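You operate a simulated robot arm through the tools that you are given. There is no shell and no other tool.

You are at the controls of a simulated robot arm. One attempt, no reset.

JOB
Clear the stop at the console and run the carriage home.
Fine: pull the mushroom button out, press the square blue button, free the carriage lever, press the square white button; set the lever back on held. Where these are worked on the way, their far stop is far enough and under half their travel is too little: carriage lever.

Only the result counts: the job must be done as asked and must still hold three seconds after the hand-in. Knocking over, shifting, dropping, spilling or breaking anything else fails it.

ROBOT AND FRAMES
A 7-joint arm with a three-finger gripper, fixed in place. Base frame: the origin is at the foot of the arm, x ahead of it, y to its left, z up. Lengths are in mm, angles in rad, forces in N, time in s.
Its first joint turns from -2.897 to 2.897 rad. Payload 2.69 kg.
The tool frame sits at the grasp point between the pads (the TCP): z along the fingers, y along the line on which they close. The tips reach 30 mm beyond it. The gripper opens to 128 mm. The gripper's body begins 117 mm behind the TCP.
Orientation is told as [roll, pitch, yaw] about the base's x, y, z axes, in that order, counted from this pose: with the fingers straight down and closing along the base's y, the tool's x points along the base's -x, its y along +y and its z along -z.

CONTROLS
- The arm moves only by the tool jog_arm. Its argument "steps" is a list of rows, each an object of numbers (a shift or turn left out is 0, a gripper value left out holds the last): "rx", "ry", "rz": the turn, a rotation vector about the tool's x, y, z in degrees; "tx", "ty", "tz": the shift along the tool's x, y, z in cm; "grip": the closure, from 0 (fully open) to 1 (shut). In form: [{"rx": .., "ry": .., "rz": .., "tx": .., "ty": .., "tz": .., "grip": ..}, ...]. A call has 1 to 20 rows; each row shifts and turns the commanded pose from where the row before left it, along the tool's axes as they then stand. Each row takes 0.2 s and may step no farther than 50 mm and 0.15 rad from the row before; otherwise, or with a gripper value out of range, the whole call is refused. A pose out of reach is approached as far as the arm can. The call stops where the force on the tool passes 40 N (or 10 N more than at its start, if that is more) or the arm is blocked; 0.2 s more then pass. Each finger halts on what it meets, pressing with about 26 N; the grip force reading is that of the motor and also rises with nothing between the fingers. The clock runs only during rows and for 0.2 s after the last one: add rows that do not move to give the fingers time. The reply holds the time, the measured pose of the TCP, the force on the tool along the base axes, the opening and the grip force, in the units named above and with some noise, with the torque about the TCP (base axes, N m) and any sound that the robot's microphone picked up.
- Cameras (640 x 400 px; columns grow to the right, rows downward): "scene" is fixed at [49.4, -501.7, 1986.9]; the picture's right is [0.43, -0.90, 0.00], its down [-0.69, -0.33, -0.65] and it looks along [0.58, 0.28, -0.76] (base axes); focal length 318 px, centre (320, 200). "wrist" rides on the gripper at [58, 54, -131] in the tool frame; the picture's right is [-0.68, 0.74, 0.00], its down [-0.62, -0.57, -0.55] and it looks along [-0.40, -0.37, 0.84] (tool axes); focal length 234 px, centre (320, 200). There is no depth. A picture from a camera that has moved, and an enlarged one, comes with that camera's place and axes in the base frame and with its lens.
- snapshot(camera): a new picture of that camera. The clock stands still meanwhile.
- move_column(by): slides the trunk up (or, below 0, down) by that many mm; the arm rides with it, the base frame stays. It gives what a move gives, with no picture.
- close_up(camera, box): a new picture of the part [left, top, right, bottom] of that camera's present view, enlarged. The clock stands still meanwhile.
- job_done(): hands the job in; it is judged then, once.

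Places have to be worked out from the pictures, the camera data and where the tool is seen. Open the gripper and draw the arm clear of the work before you hand the job in, unless the task says otherwise.

The tools are called after "Call:" by a JSON object that holds its "op" and its "data". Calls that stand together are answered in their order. jog_arm: Moves the arm, as the interface text tells. Its arguments: {"type":"object","properties":{"steps":{"type":"array","items":{"type":"object","properties":{"rx":{"type":"number"},"ry":{"type":"number"},"rz":{"type":"number"},"tx":{"type":"number"},"ty":{"type":"number"},"tz":{"type":"number"},"grip":{"type":"number"}}}}},"required":["steps"]} The other tools are called the same way: move_column (by) slides the trunk up or down; snapshot (camera) takes a picture; close_up (camera, box) takes an enlarged picture of a part of a camera's view; job_done () hands the job in.

At the start:

```text
clock: 0.0
tool_pos: [647.8, -260.0, 1586.4]
tcp_rot: [0.0, -0.001, 0.001]
force: [0.7, 0.0, -0.1]
torque: [-0.01, 0.0, 0.01]
opening: 128.2
gripper_force: 0.1
trunk travel left (down, up): [-200.0, 150.0]
```

scene: 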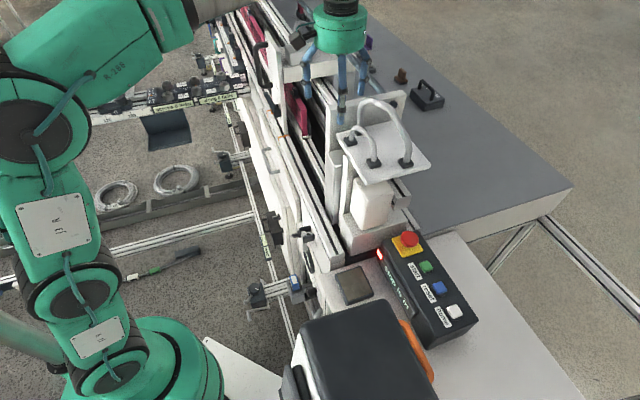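
wrist: 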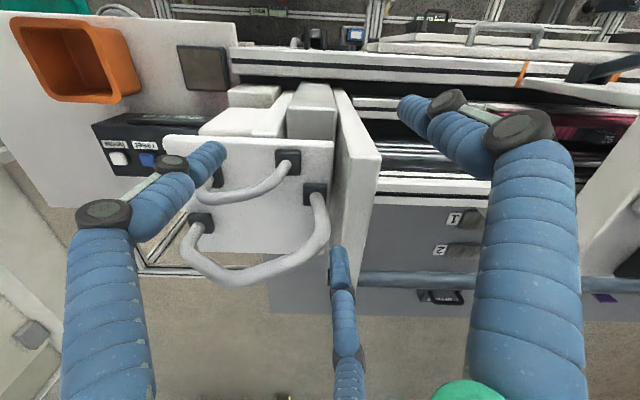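

I'll look closer at the console and the carriage in both cameras before moving.

Call:
{"op": "close_up", "data": {"camera": "scene", "box": [340, 200, 500, 300]}}

Call:
{"op": "close_up", "data": {"camera": "scene", "box": [240, 80, 440, 205]}}

Call:
{"op": "close_up", "data": {"camera": "scene", "box": [360, 220, 480, 350]}}

Call:
{"op": "close_up", "data": {"camera": "wrist", "box": [80, 60, 400, 300]}}

Call:
{"op": "close_up", "data": {"camera": "scene", "box": [220, 200, 400, 312]}}

Call:
{"op": "close_up", "data": {"camera": "scene", "box": [220, 0, 460, 150]}}

```text
4.00 times, centred on (420, 250) of scene
camera zoom: at [49.4, -501.7, 1986.9], right [0.43, -0.9, 0.0], down [-0.69, -0.33, -0.65], along [0.58, 0.28, -0.76], focal length 1271 px, centre (-80, 0)
```

zoom: 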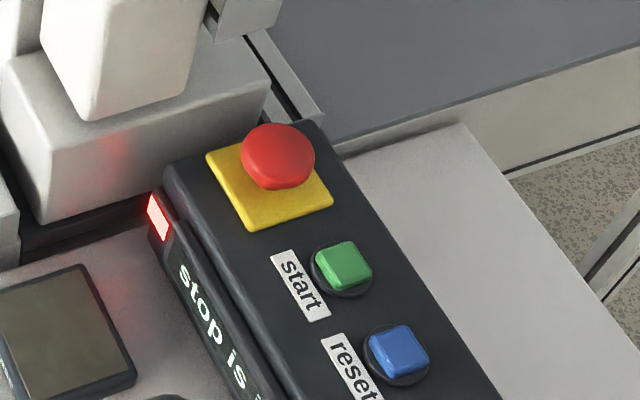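

```text
3.20 times, centred on (340, 142) of scene
camera zoom: at [49.4, -501.7, 1986.9], right [0.43, -0.9, 0.0], down [-0.69, -0.33, -0.65], along [0.58, 0.28, -0.76], focal length 1017 px, centre (256, 384)
```

zoom: 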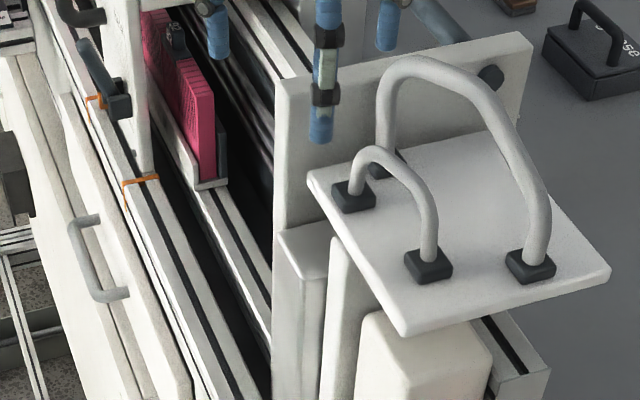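

```text
3.08 times, centred on (420, 285) of scene
camera zoom: at [49.4, -501.7, 1986.9], right [0.43, -0.9, 0.0], down [-0.69, -0.33, -0.65], along [0.58, 0.28, -0.76], focal length 978 px, centre (12, -62)
```

zoom: 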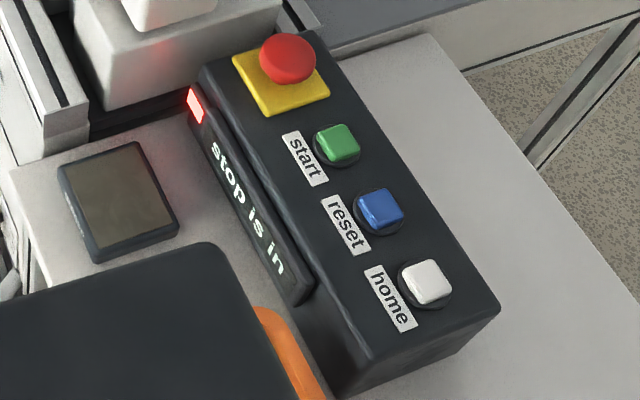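

```text
1.67 times, centred on (240, 180) of wrist
camera zoom: at [589.2, -207.0, 1717.6], right [0.68, 0.74, 0.0], down [0.62, -0.57, 0.55], along [0.4, -0.37, -0.84], focal length 390 px, centre (453, 233)
```

zoom: 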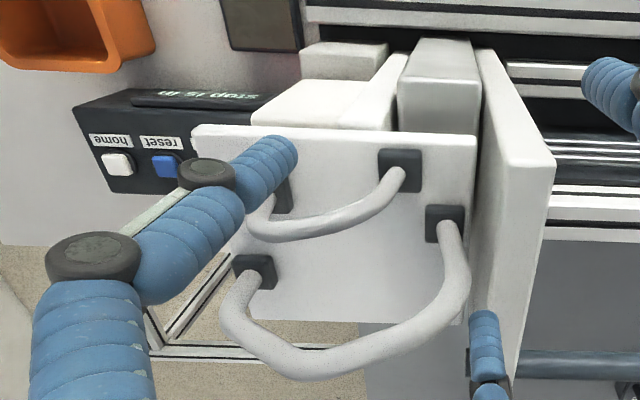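

```text
3.56 times, centred on (310, 256) of scene
camera zoom: at [49.4, -501.7, 1986.9], right [0.43, -0.9, 0.0], down [-0.69, -0.33, -0.65], along [0.58, 0.28, -0.76], focal length 1130 px, centre (356, 1)
```

zoom: 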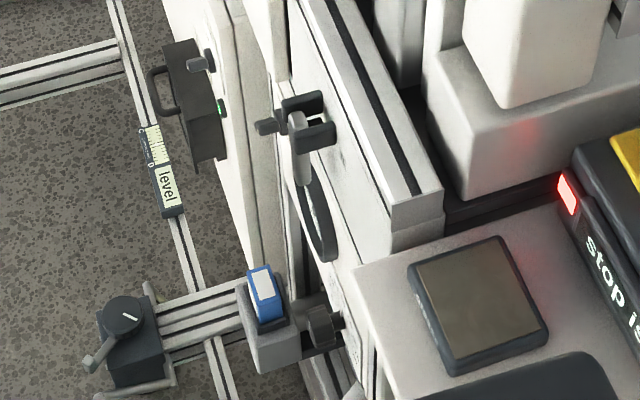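

```text
2.67 times, centred on (340, 75) of scene
camera zoom: at [49.4, -501.7, 1986.9], right [0.43, -0.9, 0.0], down [-0.69, -0.33, -0.65], along [0.58, 0.28, -0.76], focal length 847 px, centre (267, 533)
```

zoom: 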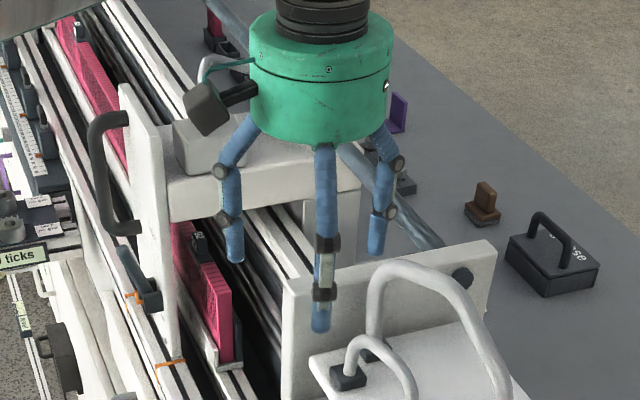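

White button triangulates to about (438,-665,1243), blue (485,-620), green (530,-576), and the mushroom near (579,-513). The carriage lever isn't identified yet, so I back the arm toward -x/+y at the same height to see the front of the machine.

Call:
{"op": "jog_arm", "data": {"steps": [{"tx": 3, "ty": 3.5}, {"tx": 3, "ty": 3.5}, {"tx": 3, "ty": 3.5}, {"tx": 3, "ty": 3.5}, {"tx": 3, "ty": 3.5}, {"tx": 3, "ty": 3.5}]}}

Call:
{"op": "snapshot", "data": {"camera": "wrist"}}

Call:
{"op": "snapshot", "data": {"camera": "scene"}}

```text
clock: 1.4
tool_pos: [466.2, -50.5, 1585.8]
tcp_rot: [0.001, -0.003, 0.001]
force: [0.0, -0.7, -0.1]
torque: [0.0, -0.01, 0.03]
opening: 127.8
gripper_force: 0.0
trunk travel left (down, up): [-200.0, 150.0]
```

```text
taken
camera wrist: at [408.9, 2.2, 1717.4], right [0.68, 0.74, 0.0], down [0.62, -0.57, 0.55], along [0.41, -0.37, -0.84], focal length 234 px, centre (320, 200)
```

wrist: 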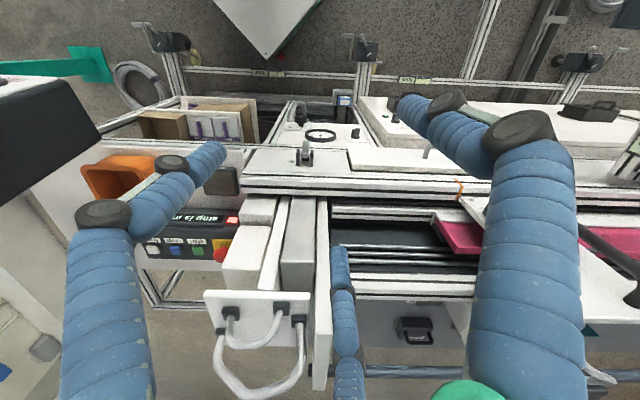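

```text
taken
```

scene: 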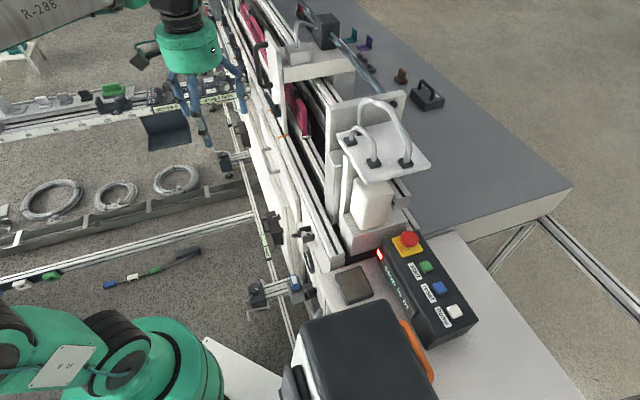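

A front panel with a small handwheel and a lever-like item is visible now, so I zoom in on it and on the rail's right part.

Call:
{"op": "close_up", "data": {"camera": "wrist", "box": [230, 90, 390, 190]}}

Call:
{"op": "close_up", "data": {"camera": "wrist", "box": [320, 80, 640, 280]}}

Call:
{"op": "close_up", "data": {"camera": "scene", "box": [220, 0, 380, 100]}}

Call:
{"op": "close_up", "data": {"camera": "scene", "box": [280, 50, 440, 150]}}

Call:
{"op": "close_up", "data": {"camera": "scene", "box": [240, 190, 350, 260]}}

Call:
{"op": "close_up", "data": {"camera": "scene", "box": [210, 80, 330, 155]}}

```text
4.00 times, centred on (310, 140) of wrist
camera zoom: at [408.9, 2.2, 1717.4], right [0.68, 0.74, 0.0], down [0.62, -0.57, 0.55], along [0.41, -0.37, -0.84], focal length 937 px, centre (360, 440)
```

zoom: 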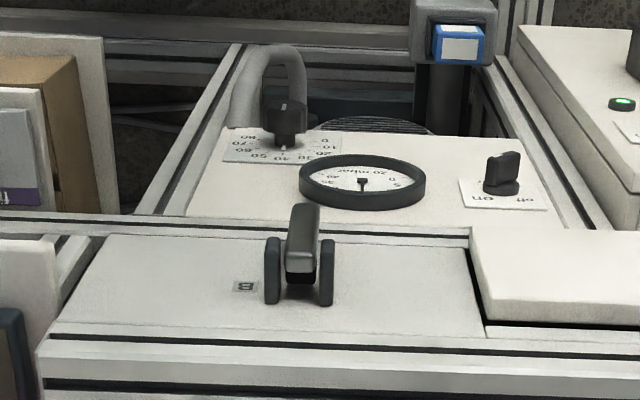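

```text
2.00 times, centred on (480, 180) of wrist
camera zoom: at [408.9, 2.2, 1717.4], right [0.68, 0.74, 0.0], down [0.62, -0.57, 0.55], along [0.41, -0.37, -0.84], focal length 468 px, centre (0, 240)
```

zoom: 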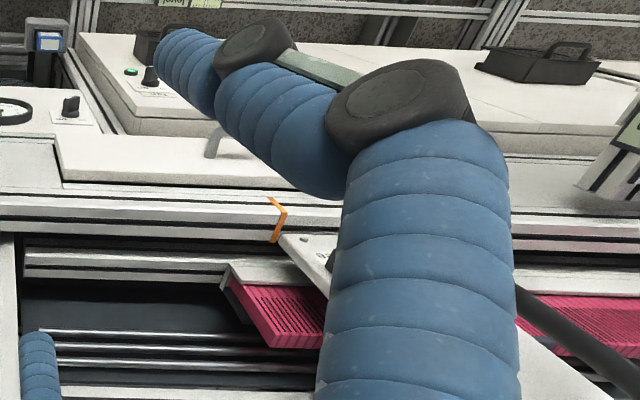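

```text
4.00 times, centred on (300, 50) of scene
camera zoom: at [49.4, -501.7, 1986.9], right [0.43, -0.9, 0.0], down [-0.69, -0.33, -0.65], along [0.58, 0.28, -0.76], focal length 1271 px, centre (400, 800)
```

zoom: 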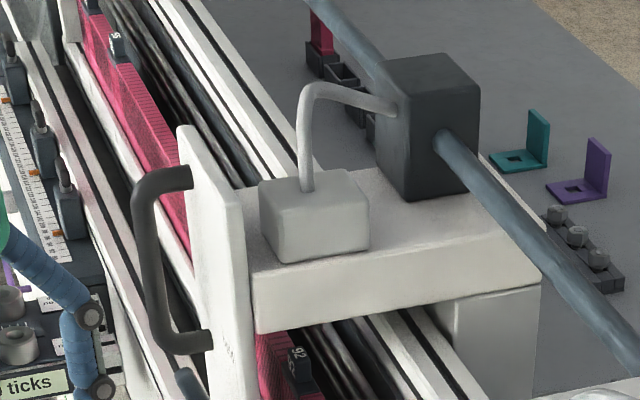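

```text
4.00 times, centred on (360, 100) of scene
camera zoom: at [49.4, -501.7, 1986.9], right [0.43, -0.9, 0.0], down [-0.69, -0.33, -0.65], along [0.58, 0.28, -0.76], focal length 1271 px, centre (160, 600)
```

zoom: 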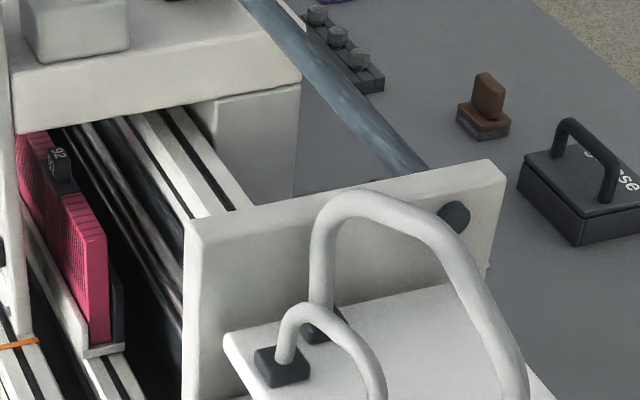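

```text
5.71 times, centred on (295, 225) of scene
camera zoom: at [49.4, -501.7, 1986.9], right [0.43, -0.9, 0.0], down [-0.69, -0.33, -0.65], along [0.58, 0.28, -0.76], focal length 1815 px, centre (463, 57)
```

zoom: 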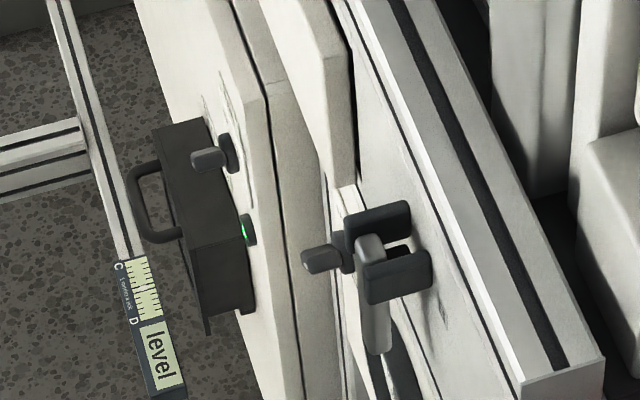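

```text
5.33 times, centred on (270, 118) of scene
camera zoom: at [49.4, -501.7, 1986.9], right [0.43, -0.9, 0.0], down [-0.69, -0.33, -0.65], along [0.58, 0.28, -0.76], focal length 1694 px, centre (587, 640)
```

zoom: 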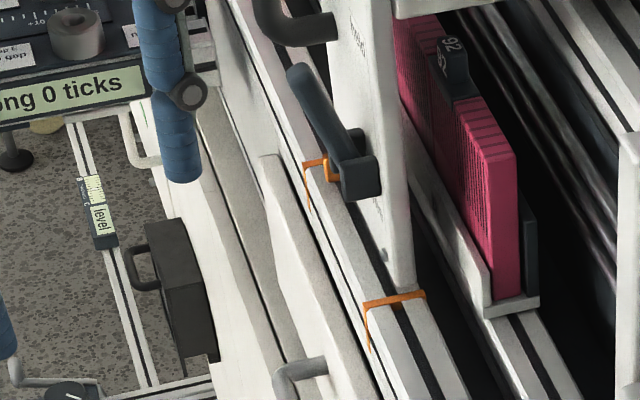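

The gantry with a dark-blue lever and orange rail marks, lever near (966,133,1230), is the likely carriage. I move the camera in front of it to read its markings.

Call:
{"op": "jog_arm", "data": {"steps": [{"tx": -1.9, "ty": 4.3}, {"tx": -1.9, "ty": 4.3}, {"tx": -1.9, "ty": 4.3}, {"tx": -1.9, "ty": 4.3}, {"tx": -1.9, "ty": 4.3}, {"tx": -1.9, "ty": 4.3}, {"tx": -1.9, "ty": 4.3}]}}

Call:
{"op": "snapshot", "data": {"camera": "wrist"}}

Call:
{"op": "snapshot", "data": {"camera": "scene"}}

```text
clock: 3.0
tool_pos: [601.5, 251.3, 1585.0]
tcp_rot: [0.0, 0.002, 0.001]
force: [-0.1, 0.2, 0.0]
torque: [-0.01, 0.01, 0.0]
opening: 127.8
gripper_force: 0.1
trunk travel left (down, up): [-200.0, 150.0]
```

```text
taken
camera wrist: at [544.0, 304.2, 1716.7], right [0.68, 0.74, 0.0], down [0.62, -0.57, 0.55], along [0.4, -0.37, -0.84], focal length 234 px, centre (320, 200)
```

wrist: 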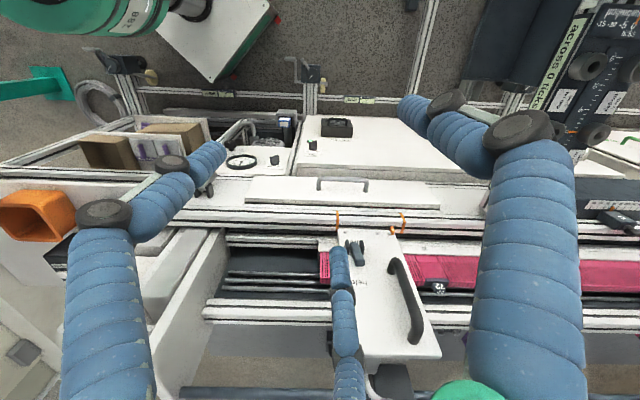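

```text
taken
```

scene: 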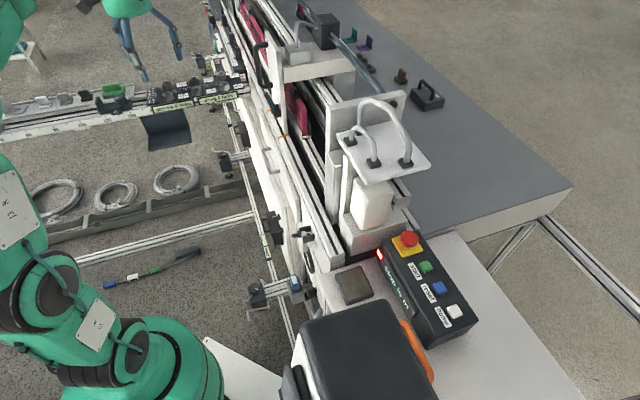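

Call:
{"op": "close_up", "data": {"camera": "wrist", "box": [310, 200, 450, 288]}}

Call:
{"op": "close_up", "data": {"camera": "wrist", "box": [200, 100, 480, 275]}}

```text
4.55 times, centred on (380, 244) of wrist
camera zoom: at [544.0, 304.2, 1716.7], right [0.68, 0.74, 0.0], down [0.62, -0.57, 0.55], along [0.4, -0.37, -0.84], focal length 1064 px, centre (47, 0)
```

zoom: 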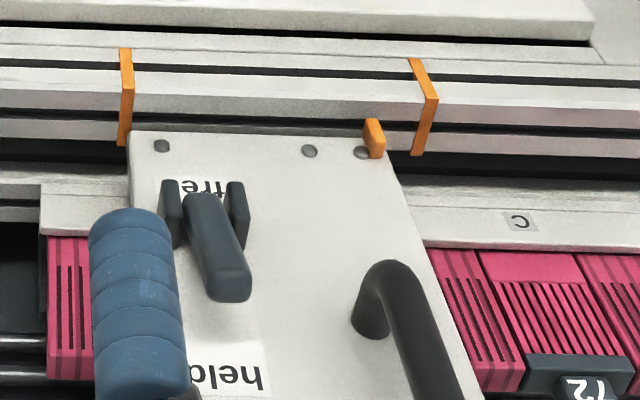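

```text
2.29 times, centred on (340, 188) of wrist
camera zoom: at [544.0, 304.2, 1716.7], right [0.68, 0.74, 0.0], down [0.62, -0.57, 0.55], along [0.4, -0.37, -0.84], focal length 535 px, centre (274, 229)
```

zoom: 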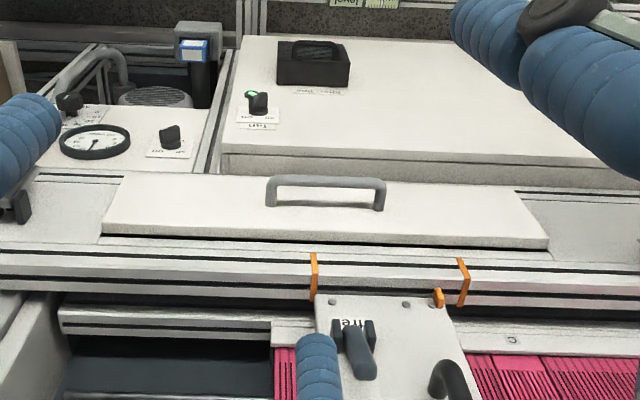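

The carriage plate is vertical: "held" is at the top, "free" at the bottom, with the lever up on held (pivot ~(898,92,1301), tip ~(877,110,1381)). The stop must come first, so I go back along the same path, avoiding the tall tube handles (~z 1600 near (660,-340)), and check the black box beside the console.

Call:
{"op": "jog_arm", "data": {"steps": [{"tx": 2.5, "ty": -4.0}, {"tx": 2.5, "ty": -4.0}, {"tx": 2.5, "ty": -4.0}, {"tx": 2.5, "ty": -4.0}, {"tx": 2.5, "ty": -4.0}, {"tx": 2.5, "ty": -4.0}, {"tx": 2.5, "ty": -4.0}, {"tx": 2.5, "ty": -4.0}]}}

Call:
{"op": "snapshot", "data": {"camera": "wrist"}}

Call:
{"op": "snapshot", "data": {"camera": "scene"}}

Call:
{"op": "close_up", "data": {"camera": "scene", "box": [200, 260, 440, 400]}}

```text
clock: 4.8
tool_pos: [397.3, -73.0, 1585.4]
tcp_rot: [-0.001, 0.0, -0.001]
force: [0.4, 0.0, 0.4]
torque: [-0.05, -0.01, -0.01]
opening: 128.2
gripper_force: 0.2
trunk travel left (down, up): [-200.0, 150.0]
```

```text
taken
camera wrist: at [338.9, -18.6, 1716.9], right [0.68, 0.74, 0.0], down [0.62, -0.57, 0.55], along [0.4, -0.37, -0.84], focal length 234 px, centre (320, 200)
```

wrist: 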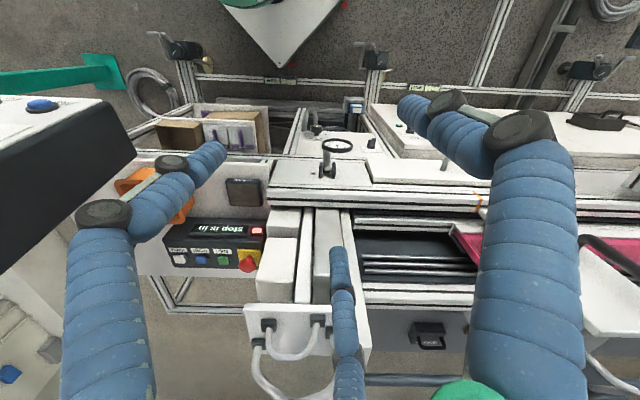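

```text
taken
```

scene: 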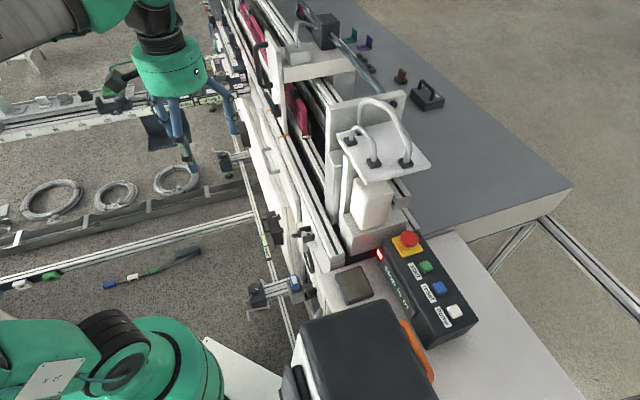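

```text
2.67 times, centred on (320, 330) of scene
camera zoom: at [49.4, -501.7, 1986.9], right [0.43, -0.9, 0.0], down [-0.69, -0.33, -0.65], along [0.58, 0.28, -0.76], focal length 847 px, centre (320, -147)
```

zoom: 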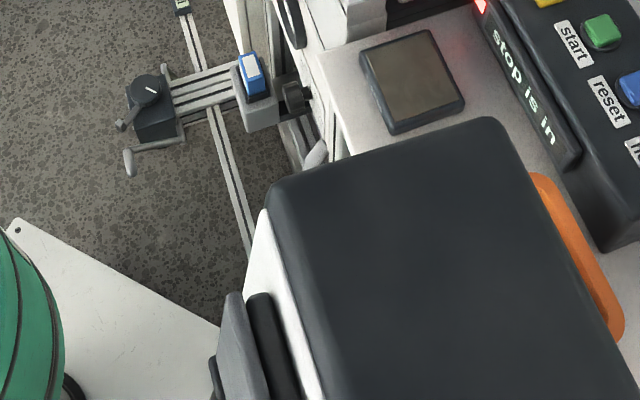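

The mushroom reprojects correctly, but the black box beside the console doesn't triangulate consistently. I rotate the wrist so the camera looks along -y/-x toward it.

Call:
{"op": "jog_arm", "data": {"steps": [{"rz": 8.4}, {"rz": 8.4}, {"rz": 8.4}, {"rz": 8.4}, {"rz": 8.4}, {"rz": 8.4}, {"rz": 8.4}]}}

Call:
{"op": "snapshot", "data": {"camera": "wrist"}}

```text
clock: 6.4
tool_pos: [401.0, -68.2, 1585.8]
tcp_rot: [0.0, 0.0, -1.028]
force: [0.2, 0.2, 0.3]
torque: [0.0, 0.01, -0.02]
opening: 127.8
gripper_force: 0.0
trunk travel left (down, up): [-200.0, 150.0]
```

```text
taken
camera wrist: at [416.3, 8.2, 1717.5], right [0.98, -0.2, 0.0], down [-0.17, -0.82, 0.55], along [-0.11, -0.54, -0.84], focal length 234 px, centre (320, 200)
```

wrist: 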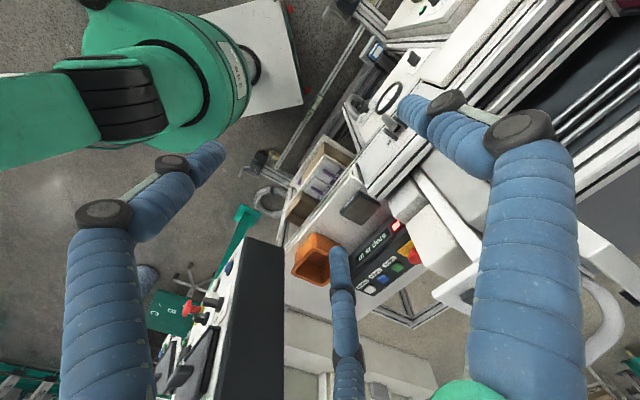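

The black box is a tall column (top ~z 1580, corners near (163,-428) and (236,-505)), clear of the console side. The hand appears to have three fingers, so I close and reopen the gripper here and watch how they move.

Call:
{"op": "jog_arm", "data": {"steps": [{"grip": 1}, {"grip": 1}, {"grip": 1}]}}

Call:
{"op": "snapshot", "data": {"camera": "wrist"}}

Call:
{"op": "snapshot", "data": {"camera": "scene"}}

Call:
{"op": "close_up", "data": {"camera": "scene", "box": [100, 40, 260, 180]}}

```text
clock: 7.2
tool_pos: [399.5, -69.0, 1586.0]
tcp_rot: [0.001, -0.001, -1.026]
force: [-0.2, 0.0, 0.5]
torque: [0.0, -0.03, -0.01]
opening: 2.4
gripper_force: 26.0
trunk travel left (down, up): [-200.0, 150.0]
```

```text
taken
camera wrist: at [416.2, 8.2, 1717.5], right [0.98, -0.2, 0.0], down [-0.16, -0.82, 0.55], along [-0.11, -0.54, -0.84], focal length 234 px, centre (320, 200)
```

wrist: 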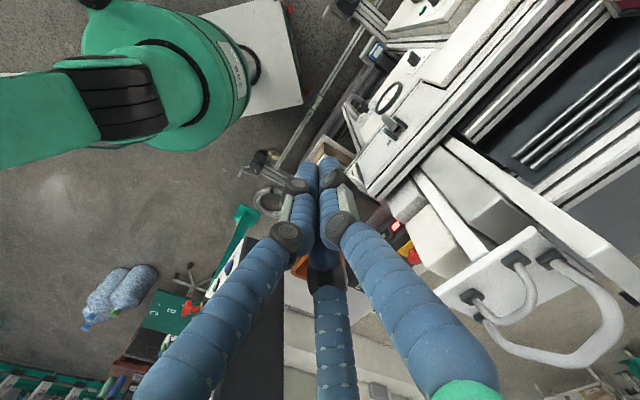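

```text
taken
```

scene: 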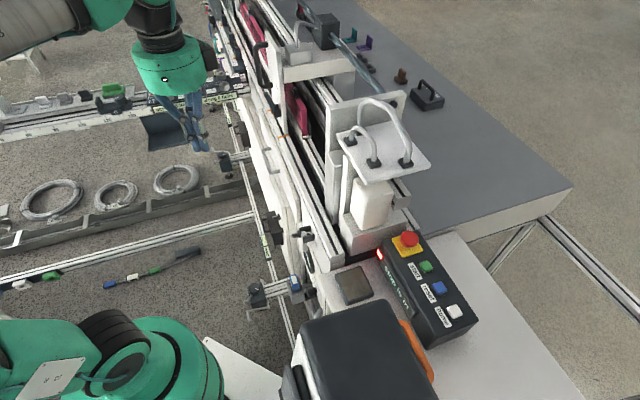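

```text
2.86 times, centred on (180, 110) of scene
camera zoom: at [49.4, -501.7, 1986.9], right [0.43, -0.9, 0.0], down [-0.69, -0.33, -0.65], along [0.58, 0.28, -0.76], focal length 908 px, centre (720, 457)
```

zoom: 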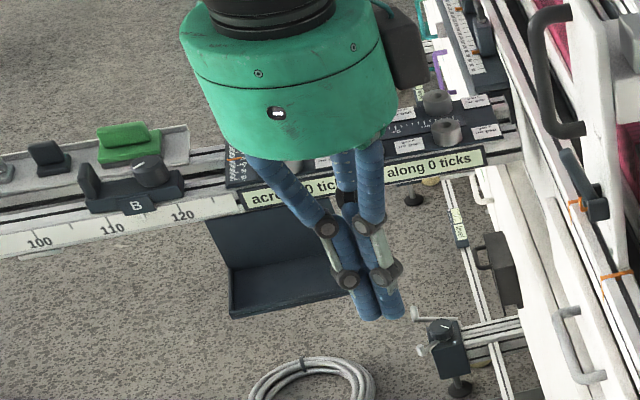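

The three visible fingers close concentrically on the TCP axis. I turn back to yaw 0 (camera on the outward side, looking at the console), reopen, and travel toward the console high up.

Call:
{"op": "jog_arm", "data": {"steps": [{"rz": -8.4, "grip": 0}, {"rz": -8.4}, {"rz": -8.4}, {"rz": -8.4}, {"rz": -8.4}, {"rz": -8.4}, {"rz": -8.4}, {"ty": -4.5, "tx": 0.2}, {"ty": -4.5, "tx": 0.2}, {"ty": -4.5, "tx": 0.2}, {"ty": -4.5, "tx": 0.2}, {"ty": -4.5, "tx": 0.2}, {"ty": -4.5, "tx": 0.2}, {"ty": -4.5, "tx": 0.2}, {"ty": -4.5, "tx": 0.2}, {"ty": -4.5, "tx": 0.2}]}}

Call:
{"op": "snapshot", "data": {"camera": "wrist"}}

Call:
{"op": "snapshot", "data": {"camera": "scene"}}

```text
clock: 10.6
tool_pos: [386.0, -474.7, 1585.6]
tcp_rot: [0.0, 0.0, 0.0]
force: [0.2, -0.1, 0.4]
torque: [0.04, 0.02, 0.03]
opening: 127.8
gripper_force: 0.0
trunk travel left (down, up): [-200.0, 150.0]
```

```text
taken
camera wrist: at [327.3, -422.1, 1717.2], right [0.68, 0.74, 0.0], down [0.62, -0.57, 0.55], along [0.4, -0.37, -0.84], focal length 234 px, centre (320, 200)
```

wrist: 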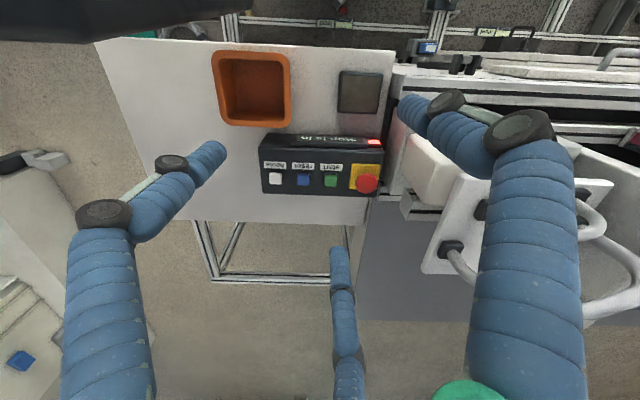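

```text
taken
```

scene: 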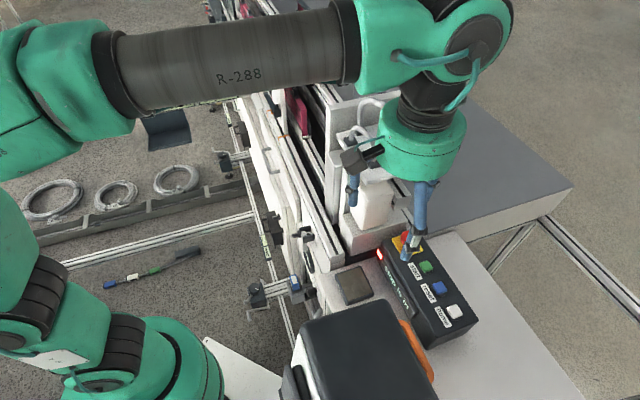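

The console is in clear view and the arm clears the column. I descend to about (440,-540,1420) for a close look.

Call:
{"op": "jog_arm", "data": {"steps": [{"tx": -1.1, "ty": -1.3, "tz": 3.3}, {"tx": -1.1, "ty": -1.3, "tz": 3.3}, {"tx": -1.1, "ty": -1.3, "tz": 3.3}, {"tx": -1.1, "ty": -1.3, "tz": 3.3}, {"tx": -1.1, "ty": -1.3, "tz": 3.3}]}}

Call:
{"op": "snapshot", "data": {"camera": "wrist"}}

Call:
{"op": "close_up", "data": {"camera": "wrist", "box": [220, 120, 440, 258]}}

Call:
{"op": "snapshot", "data": {"camera": "scene"}}

```text
clock: 11.8
tool_pos: [439.9, -537.6, 1419.5]
tcp_rot: [-0.001, 0.001, -0.001]
force: [0.3, -0.2, -0.2]
torque: [0.01, -0.03, 0.0]
opening: 127.8
gripper_force: 0.1
trunk travel left (down, up): [-200.0, 150.0]
```

```text
taken
camera wrist: at [381.8, -484.0, 1551.2], right [0.68, 0.74, 0.0], down [0.62, -0.57, 0.55], along [0.4, -0.37, -0.84], focal length 234 px, centre (320, 200)
```

wrist: 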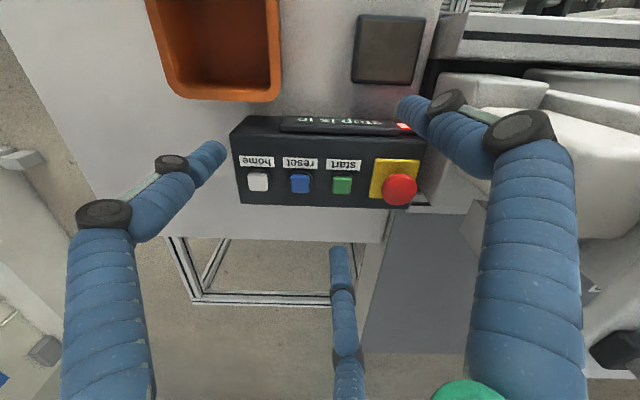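

```text
2.90 times, centred on (330, 189) of wrist
camera zoom: at [381.8, -484.0, 1551.2], right [0.68, 0.74, 0.0], down [0.62, -0.57, 0.55], along [0.4, -0.37, -0.84], focal length 679 px, centre (291, 232)
```

zoom: 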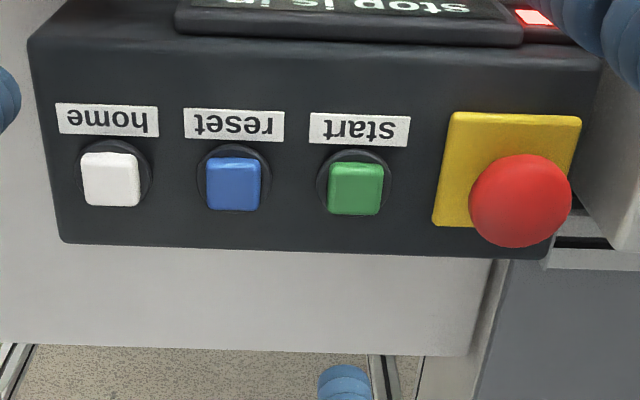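

```text
taken
```

scene: 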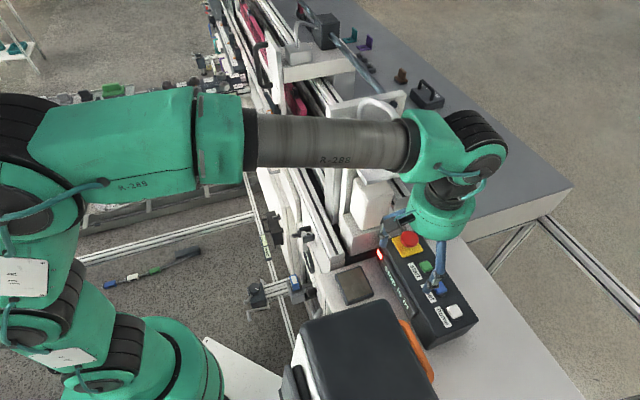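

Positions refined: mushroom cap ≈(577,-514,1269) Ø≈49, blue ≈(484.5,-620.5,1244), white ≈(442,-666.5,1241), console top level at ~1232. I yaw so the fingers close across the rail, tilt 15° away from the neighbouring block and plate, and go to a stand-off above the cap.

Call:
{"op": "jog_arm", "data": {"steps": [{"rz": -7.5, "grip": 0.36}, {"rz": -7.5}, {"rz": -7.5}, {"rz": -7.5}, {"rz": -7.5}, {"rz": -7.5}, {"ry": -7.5}, {"ry": -7.5}, {"tx": -2.43, "ty": -2.7, "tz": 2.0}, {"tx": -2.43, "ty": -2.7, "tz": 2.0}, {"tx": -2.43, "ty": -2.7, "tz": 2.0}]}}

Call:
{"op": "snapshot", "data": {"camera": "wrist"}}

Call:
{"op": "close_up", "data": {"camera": "scene", "box": [320, 120, 520, 320]}}

```text
clock: 14.2
tool_pos: [554.9, -537.0, 1383.2]
tcp_rot: [-0.001, -0.262, 0.786]
force: [-0.4, 0.4, -0.1]
torque: [0.0, 0.0, 0.02]
opening: 81.7
gripper_force: 0.1
trunk travel left (down, up): [-200.0, 150.0]
```

```text
taken
camera wrist: at [454.0, -563.2, 1494.1], right [-0.06, 0.98, 0.18], down [0.72, -0.08, 0.69], along [0.69, 0.17, -0.7], focal length 234 px, centre (320, 200)
```

wrist: 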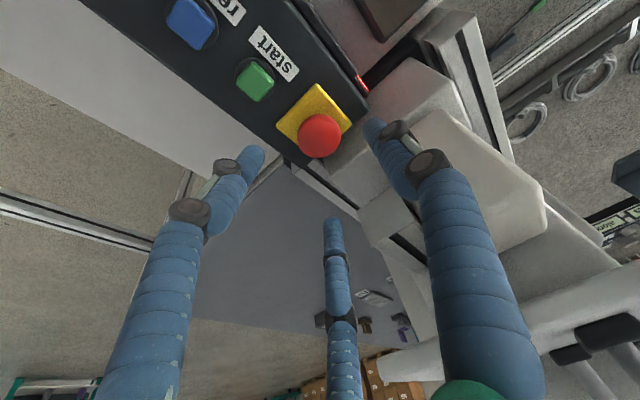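

```text
2.00 times, centred on (420, 220) of scene
camera zoom: at [49.4, -501.7, 1986.9], right [0.43, -0.9, 0.0], down [-0.69, -0.33, -0.65], along [0.58, 0.28, -0.76], focal length 635 px, centre (120, 160)
```

zoom: 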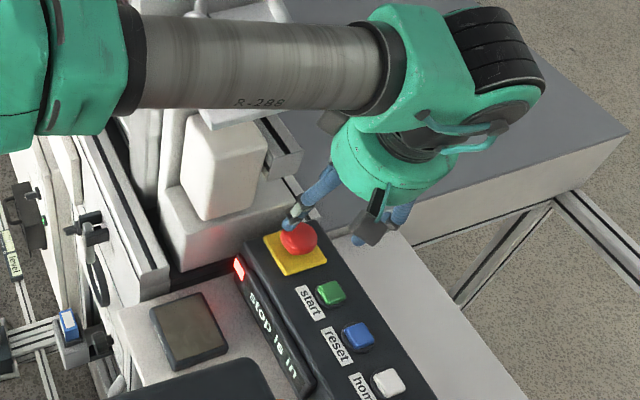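

The cap ray from this pose gives (579,-516) at z 1269, agreeing with earlier estimates. I advance 70 mm along the tool axis and check alignment.

Call:
{"op": "jog_arm", "data": {"steps": [{"tz": 2.5}, {"tz": 2.5}, {"tz": 2.0, "tx": -0.2}]}}

Call:
{"op": "close_up", "data": {"camera": "wrist", "box": [220, 60, 440, 260]}}

Call:
{"op": "close_up", "data": {"camera": "scene", "box": [360, 170, 480, 290]}}

```text
clock: 15.0
tool_pos: [568.9, -522.3, 1314.6]
tcp_rot: [-0.001, -0.263, 0.785]
force: [0.1, 0.5, 0.7]
torque: [-0.02, 0.02, -0.01]
opening: 81.7
gripper_force: 0.1
trunk travel left (down, up): [-200.0, 150.0]
```

```text
2.00 times, centred on (330, 160) of wrist
camera zoom: at [467.1, -549.0, 1426.3], right [-0.06, 0.98, 0.17], down [0.72, -0.08, 0.69], along [0.69, 0.17, -0.7], focal length 468 px, centre (300, 280)
```

zoom: 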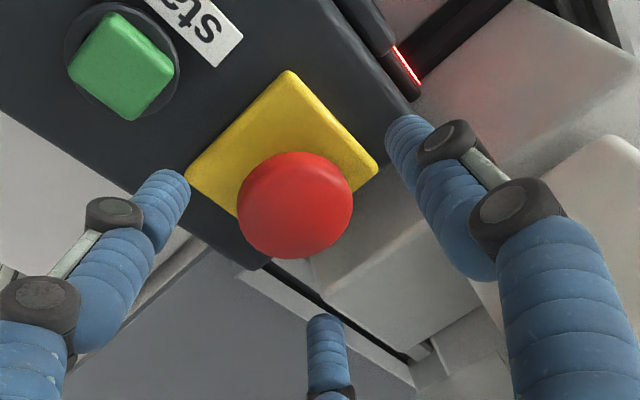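

```text
3.33 times, centred on (420, 230) of scene
camera zoom: at [49.4, -501.7, 1986.9], right [0.43, -0.9, 0.0], down [-0.69, -0.33, -0.65], along [0.58, 0.28, -0.76], focal length 1059 px, centre (-13, 100)
```

zoom: 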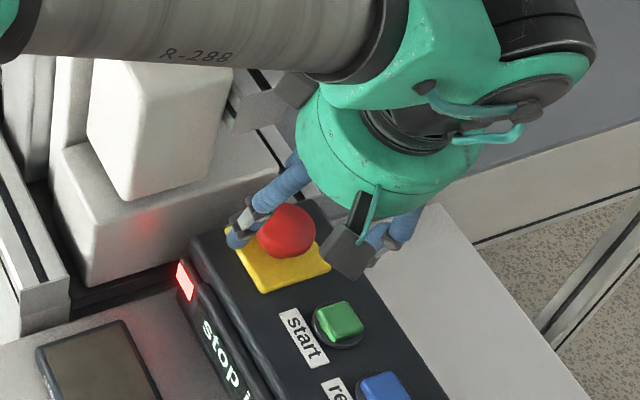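

Alignment is good (cap axis still at (578.6,-515.7)). I descend the remaining ~43 mm around the cap, then close on it.

Call:
{"op": "jog_arm", "data": {"steps": [{"tz": 1.5, "ty": -0.1}, {"tz": 1.5, "ty": -0.06}, {"tz": 1.3}]}}

Call:
{"op": "close_up", "data": {"camera": "wrist", "box": [220, 60, 440, 260]}}

Call:
{"op": "close_up", "data": {"camera": "scene", "box": [360, 170, 480, 290]}}

```text
clock: 15.8
tool_pos: [578.5, -515.8, 1275.9]
tcp_rot: [-0.005, -0.26, 0.786]
force: [-8.0, -7.3, 16.5]
torque: [-1.08, 0.19, -0.14]
opening: 90.1
gripper_force: 5.1
trunk travel left (down, up): [-200.0, 150.0]
```

```text
2.00 times, centred on (330, 160) of wrist
camera zoom: at [476.1, -541.8, 1388.3], right [-0.06, 0.98, 0.17], down [0.72, -0.08, 0.69], along [0.69, 0.16, -0.7], focal length 468 px, centre (300, 280)
```

zoom: 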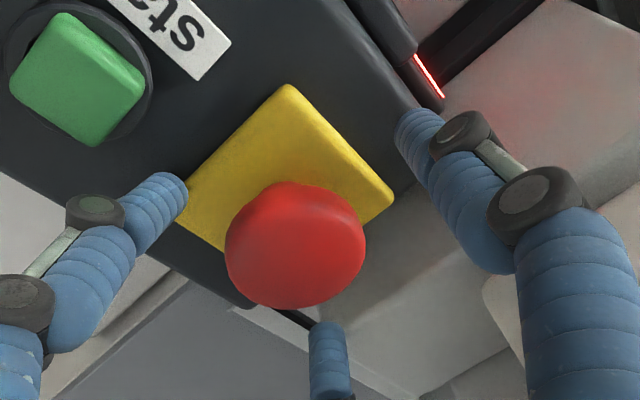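

```text
3.33 times, centred on (420, 230) of scene
camera zoom: at [49.4, -501.7, 1986.9], right [0.43, -0.9, 0.0], down [-0.69, -0.33, -0.65], along [0.58, 0.28, -0.76], focal length 1059 px, centre (-13, 100)
```

zoom: 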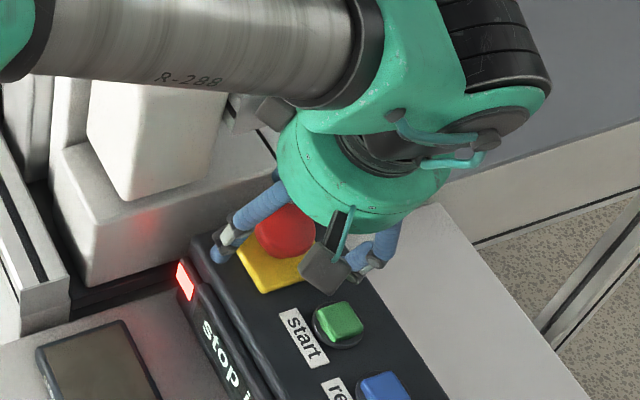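

The reaction (up, with torque locating it at ~(573,-565,1250)) shows the tilted rail-minus fingertip touching the console face. So the hand really has three fingers. I back off 15 mm, halve the tilt, and re-approach slightly higher.

Call:
{"op": "jog_arm", "data": {"steps": [{"tz": -1.5}, {"ry": 7.5}, {}]}}

Call:
{"op": "close_up", "data": {"camera": "wrist", "box": [220, 60, 440, 260]}}

Call:
{"op": "snapshot", "data": {"camera": "scene"}}

```text
clock: 16.6
tool_pos: [576.5, -517.8, 1287.0]
tcp_rot: [0.001, -0.129, 0.786]
force: [1.3, 0.5, 0.1]
torque: [-0.05, 0.06, 0.0]
opening: 82.1
gripper_force: 0.0
trunk travel left (down, up): [-200.0, 150.0]
```

```text
2.00 times, centred on (330, 160) of wrist
camera zoom: at [486.5, -532.4, 1410.0], right [-0.05, 0.99, 0.09], down [0.78, -0.02, 0.62], along [0.62, 0.1, -0.78], focal length 468 px, centre (300, 280)
```

zoom: 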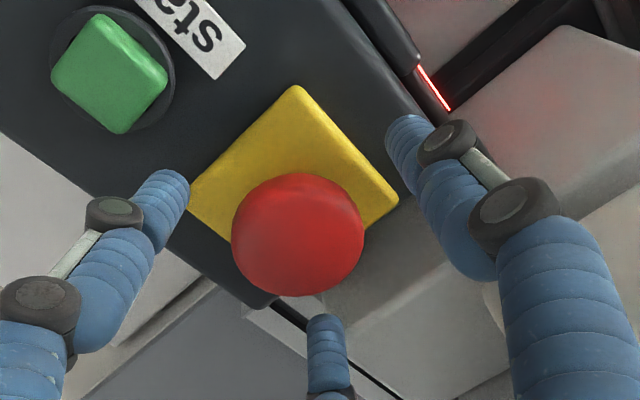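

```text
taken
```

scene: 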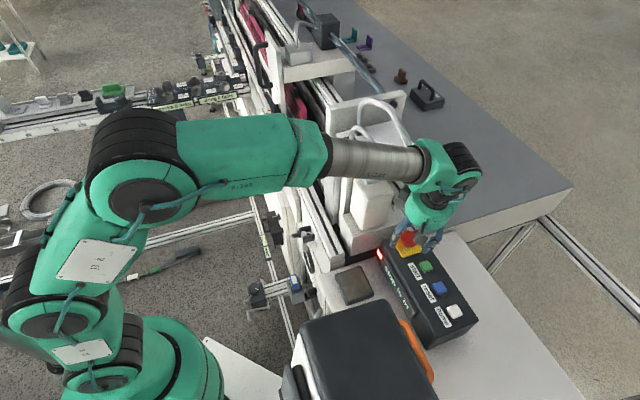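

Cap still at (578,-516). I lower 10 mm and close on it.

Call:
{"op": "jog_arm", "data": {"steps": [{"tz": 1.0, "tx": -0.1}, {}, {"grip": 1}, {"grip": 1}, {"grip": 1}]}}

Call:
{"op": "close_up", "data": {"camera": "wrist", "box": [220, 60, 440, 260]}}

```text
clock: 17.8
tool_pos: [577.8, -515.8, 1277.2]
tcp_rot: [0.0, -0.131, 0.786]
force: [4.5, -4.0, -0.5]
torque: [0.07, -0.26, -0.01]
opening: 45.1
gripper_force: 44.8
trunk travel left (down, up): [-200.0, 150.0]
```

```text
2.00 times, centred on (330, 160) of wrist
camera zoom: at [487.8, -532.2, 1400.5], right [-0.05, 0.99, 0.09], down [0.78, -0.02, 0.62], along [0.62, 0.1, -0.78], focal length 468 px, centre (300, 280)
```

zoom: 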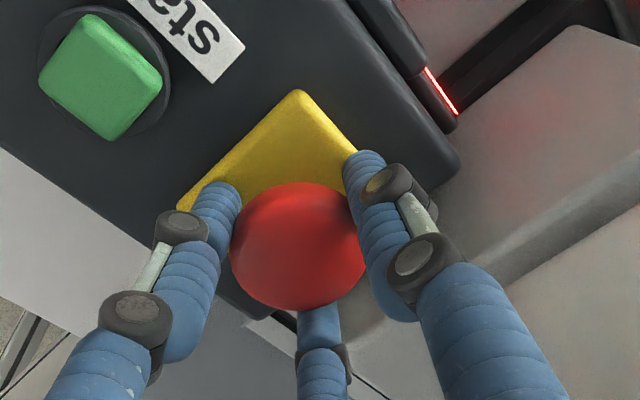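

Firm grip on the cap (opening 45). I pull straight up in small steps.

Call:
{"op": "jog_arm", "data": {"steps": [{"tz": -0.3, "tx": -0.04}, {"tz": -0.3, "tx": -0.04}, {"tz": -0.3, "tx": -0.04}, {"tz": -0.3, "tx": -0.04}]}}

Call:
{"op": "close_up", "data": {"camera": "wrist", "box": [220, 60, 440, 260]}}

Call:
{"op": "close_up", "data": {"camera": "scene", "box": [360, 190, 480, 320]}}

```text
clock: 18.8
tool_pos: [578.3, -517.2, 1287.2]
tcp_rot: [0.0, -0.13, 0.785]
force: [12.5, -15.5, -11.9]
torque: [-0.5, -0.63, -0.16]
opening: 45.3
gripper_force: 45.4
trunk travel left (down, up): [-200.0, 150.0]
heard: click
```

```text
2.00 times, centred on (330, 160) of wrist
camera zoom: at [488.0, -532.4, 1411.1], right [-0.05, 0.99, 0.09], down [0.78, -0.02, 0.62], along [0.62, 0.1, -0.78], focal length 468 px, centre (300, 280)
```

zoom: 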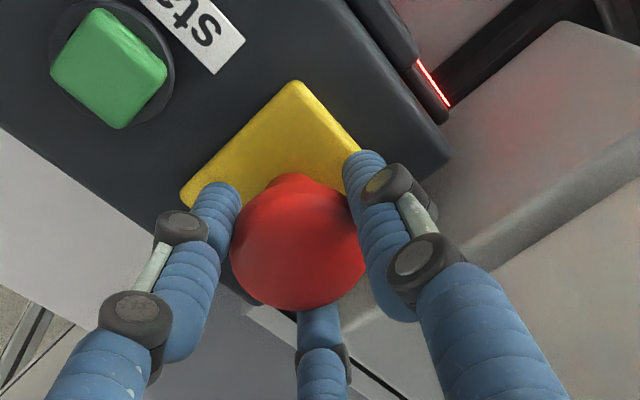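

```text
3.08 times, centred on (420, 255) of scene
camera zoom: at [49.4, -501.7, 1986.9], right [0.43, -0.9, 0.0], down [-0.69, -0.33, -0.65], along [0.58, 0.28, -0.76], focal length 978 px, centre (12, 31)
```

zoom: 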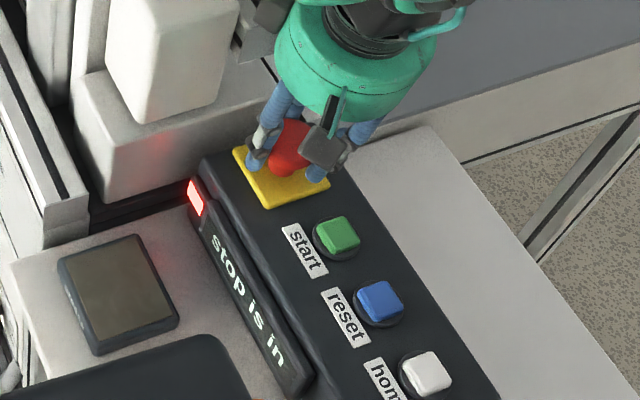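

A click, and the cap has risen ~10 mm. I wait a moment, then open just enough to release it, and read the display.

Call:
{"op": "jog_arm", "data": {"steps": [{"tz": 0.2}, {}, {"grip": 0.36}, {"grip": 0.36}, {"grip": 0.36}]}}

Call:
{"op": "close_up", "data": {"camera": "scene", "box": [360, 190, 480, 320]}}

Call:
{"op": "close_up", "data": {"camera": "wrist", "box": [220, 60, 440, 260]}}

```text
clock: 20.0
tool_pos: [575.9, -514.7, 1289.1]
tcp_rot: [0.0, -0.13, 0.785]
force: [-0.4, 0.5, -0.3]
torque: [-0.05, -0.03, 0.02]
opening: 81.9
gripper_force: 0.0
trunk travel left (down, up): [-200.0, 150.0]
```

```text
3.08 times, centred on (420, 255) of scene
camera zoom: at [49.4, -501.7, 1986.9], right [0.43, -0.9, 0.0], down [-0.69, -0.33, -0.65], along [0.58, 0.28, -0.76], focal length 978 px, centre (12, 31)
```

zoom: 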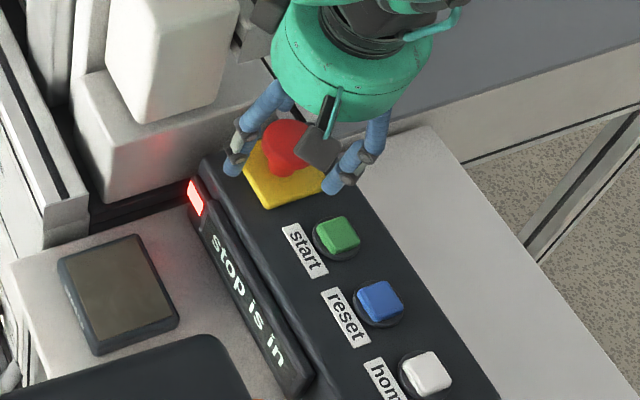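

```text
2.00 times, centred on (330, 160) of wrist
camera zoom: at [486.5, -529.9, 1411.4], right [-0.05, 0.99, 0.09], down [0.78, -0.02, 0.62], along [0.62, 0.1, -0.78], focal length 468 px, centre (300, 280)
```

zoom: 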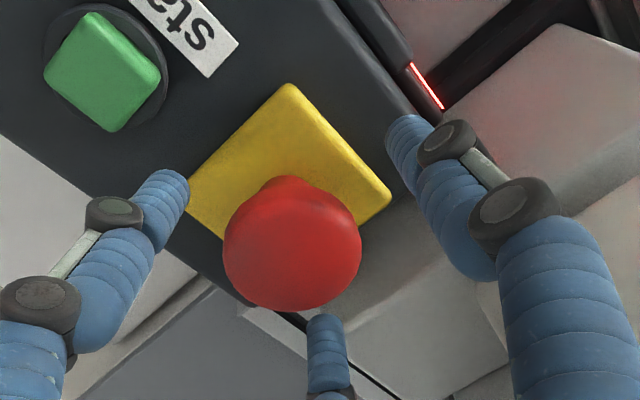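

The mushroom is out with its stem showing. I retreat upward, straighten the tool, close the fingers and move above the blue button.

Call:
{"op": "jog_arm", "data": {"steps": [{"tz": -4}, {"tz": -4}, {"ry": 7.5}, {"grip": 1, "tx": 4.3, "ty": -0.34}, {"tx": 4.3, "ty": -0.34}, {"tx": 4.3, "ty": -0.34}, {"tz": 2.0}, {}]}}

Call:
{"op": "close_up", "data": {"camera": "wrist", "box": [200, 50, 440, 250]}}

Call:
{"op": "close_up", "data": {"camera": "scene", "box": [360, 200, 500, 330]}}

```text
clock: 21.8
tool_pos: [484.9, -621.2, 1344.7]
tcp_rot: [-0.002, 0.0, 0.785]
force: [0.7, 0.0, 0.2]
torque: [0.01, 0.02, -0.05]
opening: 2.1
gripper_force: 26.2
trunk travel left (down, up): [-200.0, 150.0]
```

```text
2.00 times, centred on (320, 150) of wrist
camera zoom: at [407.1, -624.8, 1475.3], right [-0.04, 1.0, 0.0], down [0.84, 0.04, 0.55], along [0.55, 0.02, -0.84], focal length 468 px, centre (320, 300)
```

zoom: 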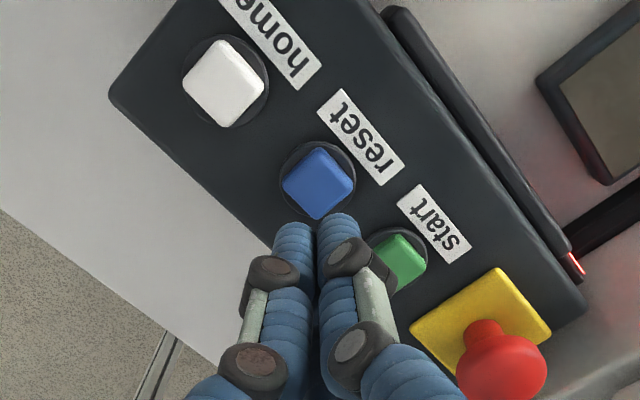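

```text
3.08 times, centred on (430, 265) of scene
camera zoom: at [49.4, -501.7, 1986.9], right [0.43, -0.9, 0.0], down [-0.69, -0.33, -0.65], along [0.58, 0.28, -0.76], focal length 978 px, centre (-18, 0)
```

zoom: 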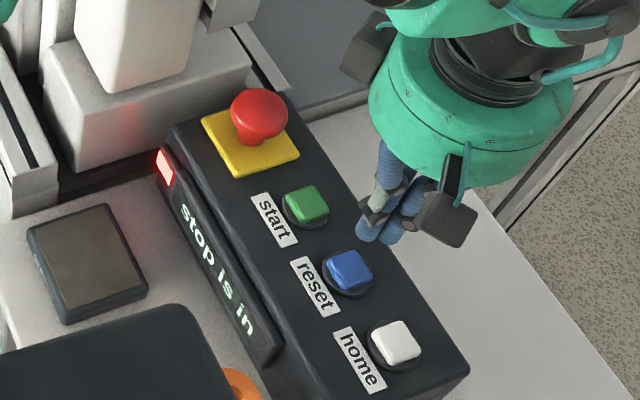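

The tool is directly above blue (button seen at ~(487,-622)). I descend to just above it and then press in small steps.

Call:
{"op": "jog_arm", "data": {"steps": [{"tz": 3.0, "tx": -0.05}, {"tz": 2.5}, {"tz": 1.0}, {"tz": 0.5}, {"tz": 0.3}]}}

Call:
{"op": "close_up", "data": {"camera": "wrist", "box": [200, 50, 440, 250]}}

Call:
{"op": "close_up", "data": {"camera": "scene", "box": [360, 200, 500, 330]}}

```text
clock: 23.0
tool_pos: [487.8, -621.3, 1272.6]
tcp_rot: [0.0, 0.001, 0.786]
force: [-0.8, -0.5, 1.5]
torque: [0.01, 0.0, -0.04]
opening: 1.9
gripper_force: 31.5
trunk travel left (down, up): [-200.0, 150.0]
```

```text
2.00 times, centred on (320, 150) of wrist
camera zoom: at [407.9, -625.4, 1405.1], right [-0.04, 1.0, 0.0], down [0.84, 0.04, 0.55], along [0.55, 0.02, -0.84], focal length 468 px, centre (320, 300)
```

zoom: 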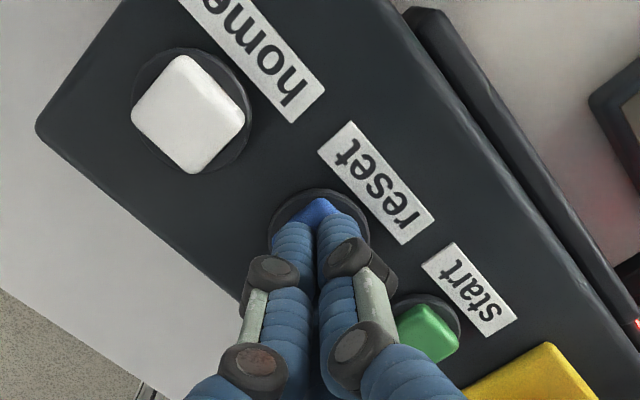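

```text
3.08 times, centred on (430, 265) of scene
camera zoom: at [49.4, -501.7, 1986.9], right [0.43, -0.9, 0.0], down [-0.69, -0.33, -0.65], along [0.58, 0.28, -0.76], focal length 978 px, centre (-18, 0)
```

zoom: 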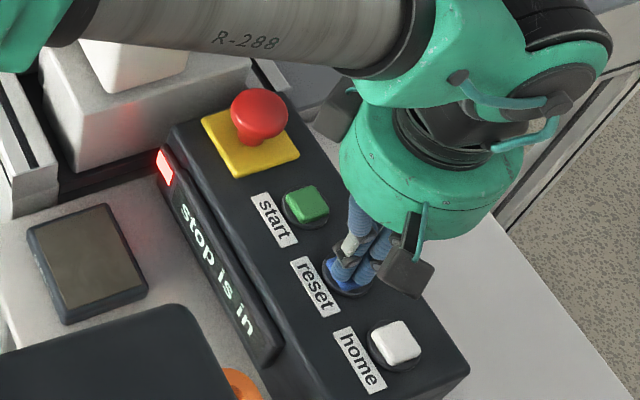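

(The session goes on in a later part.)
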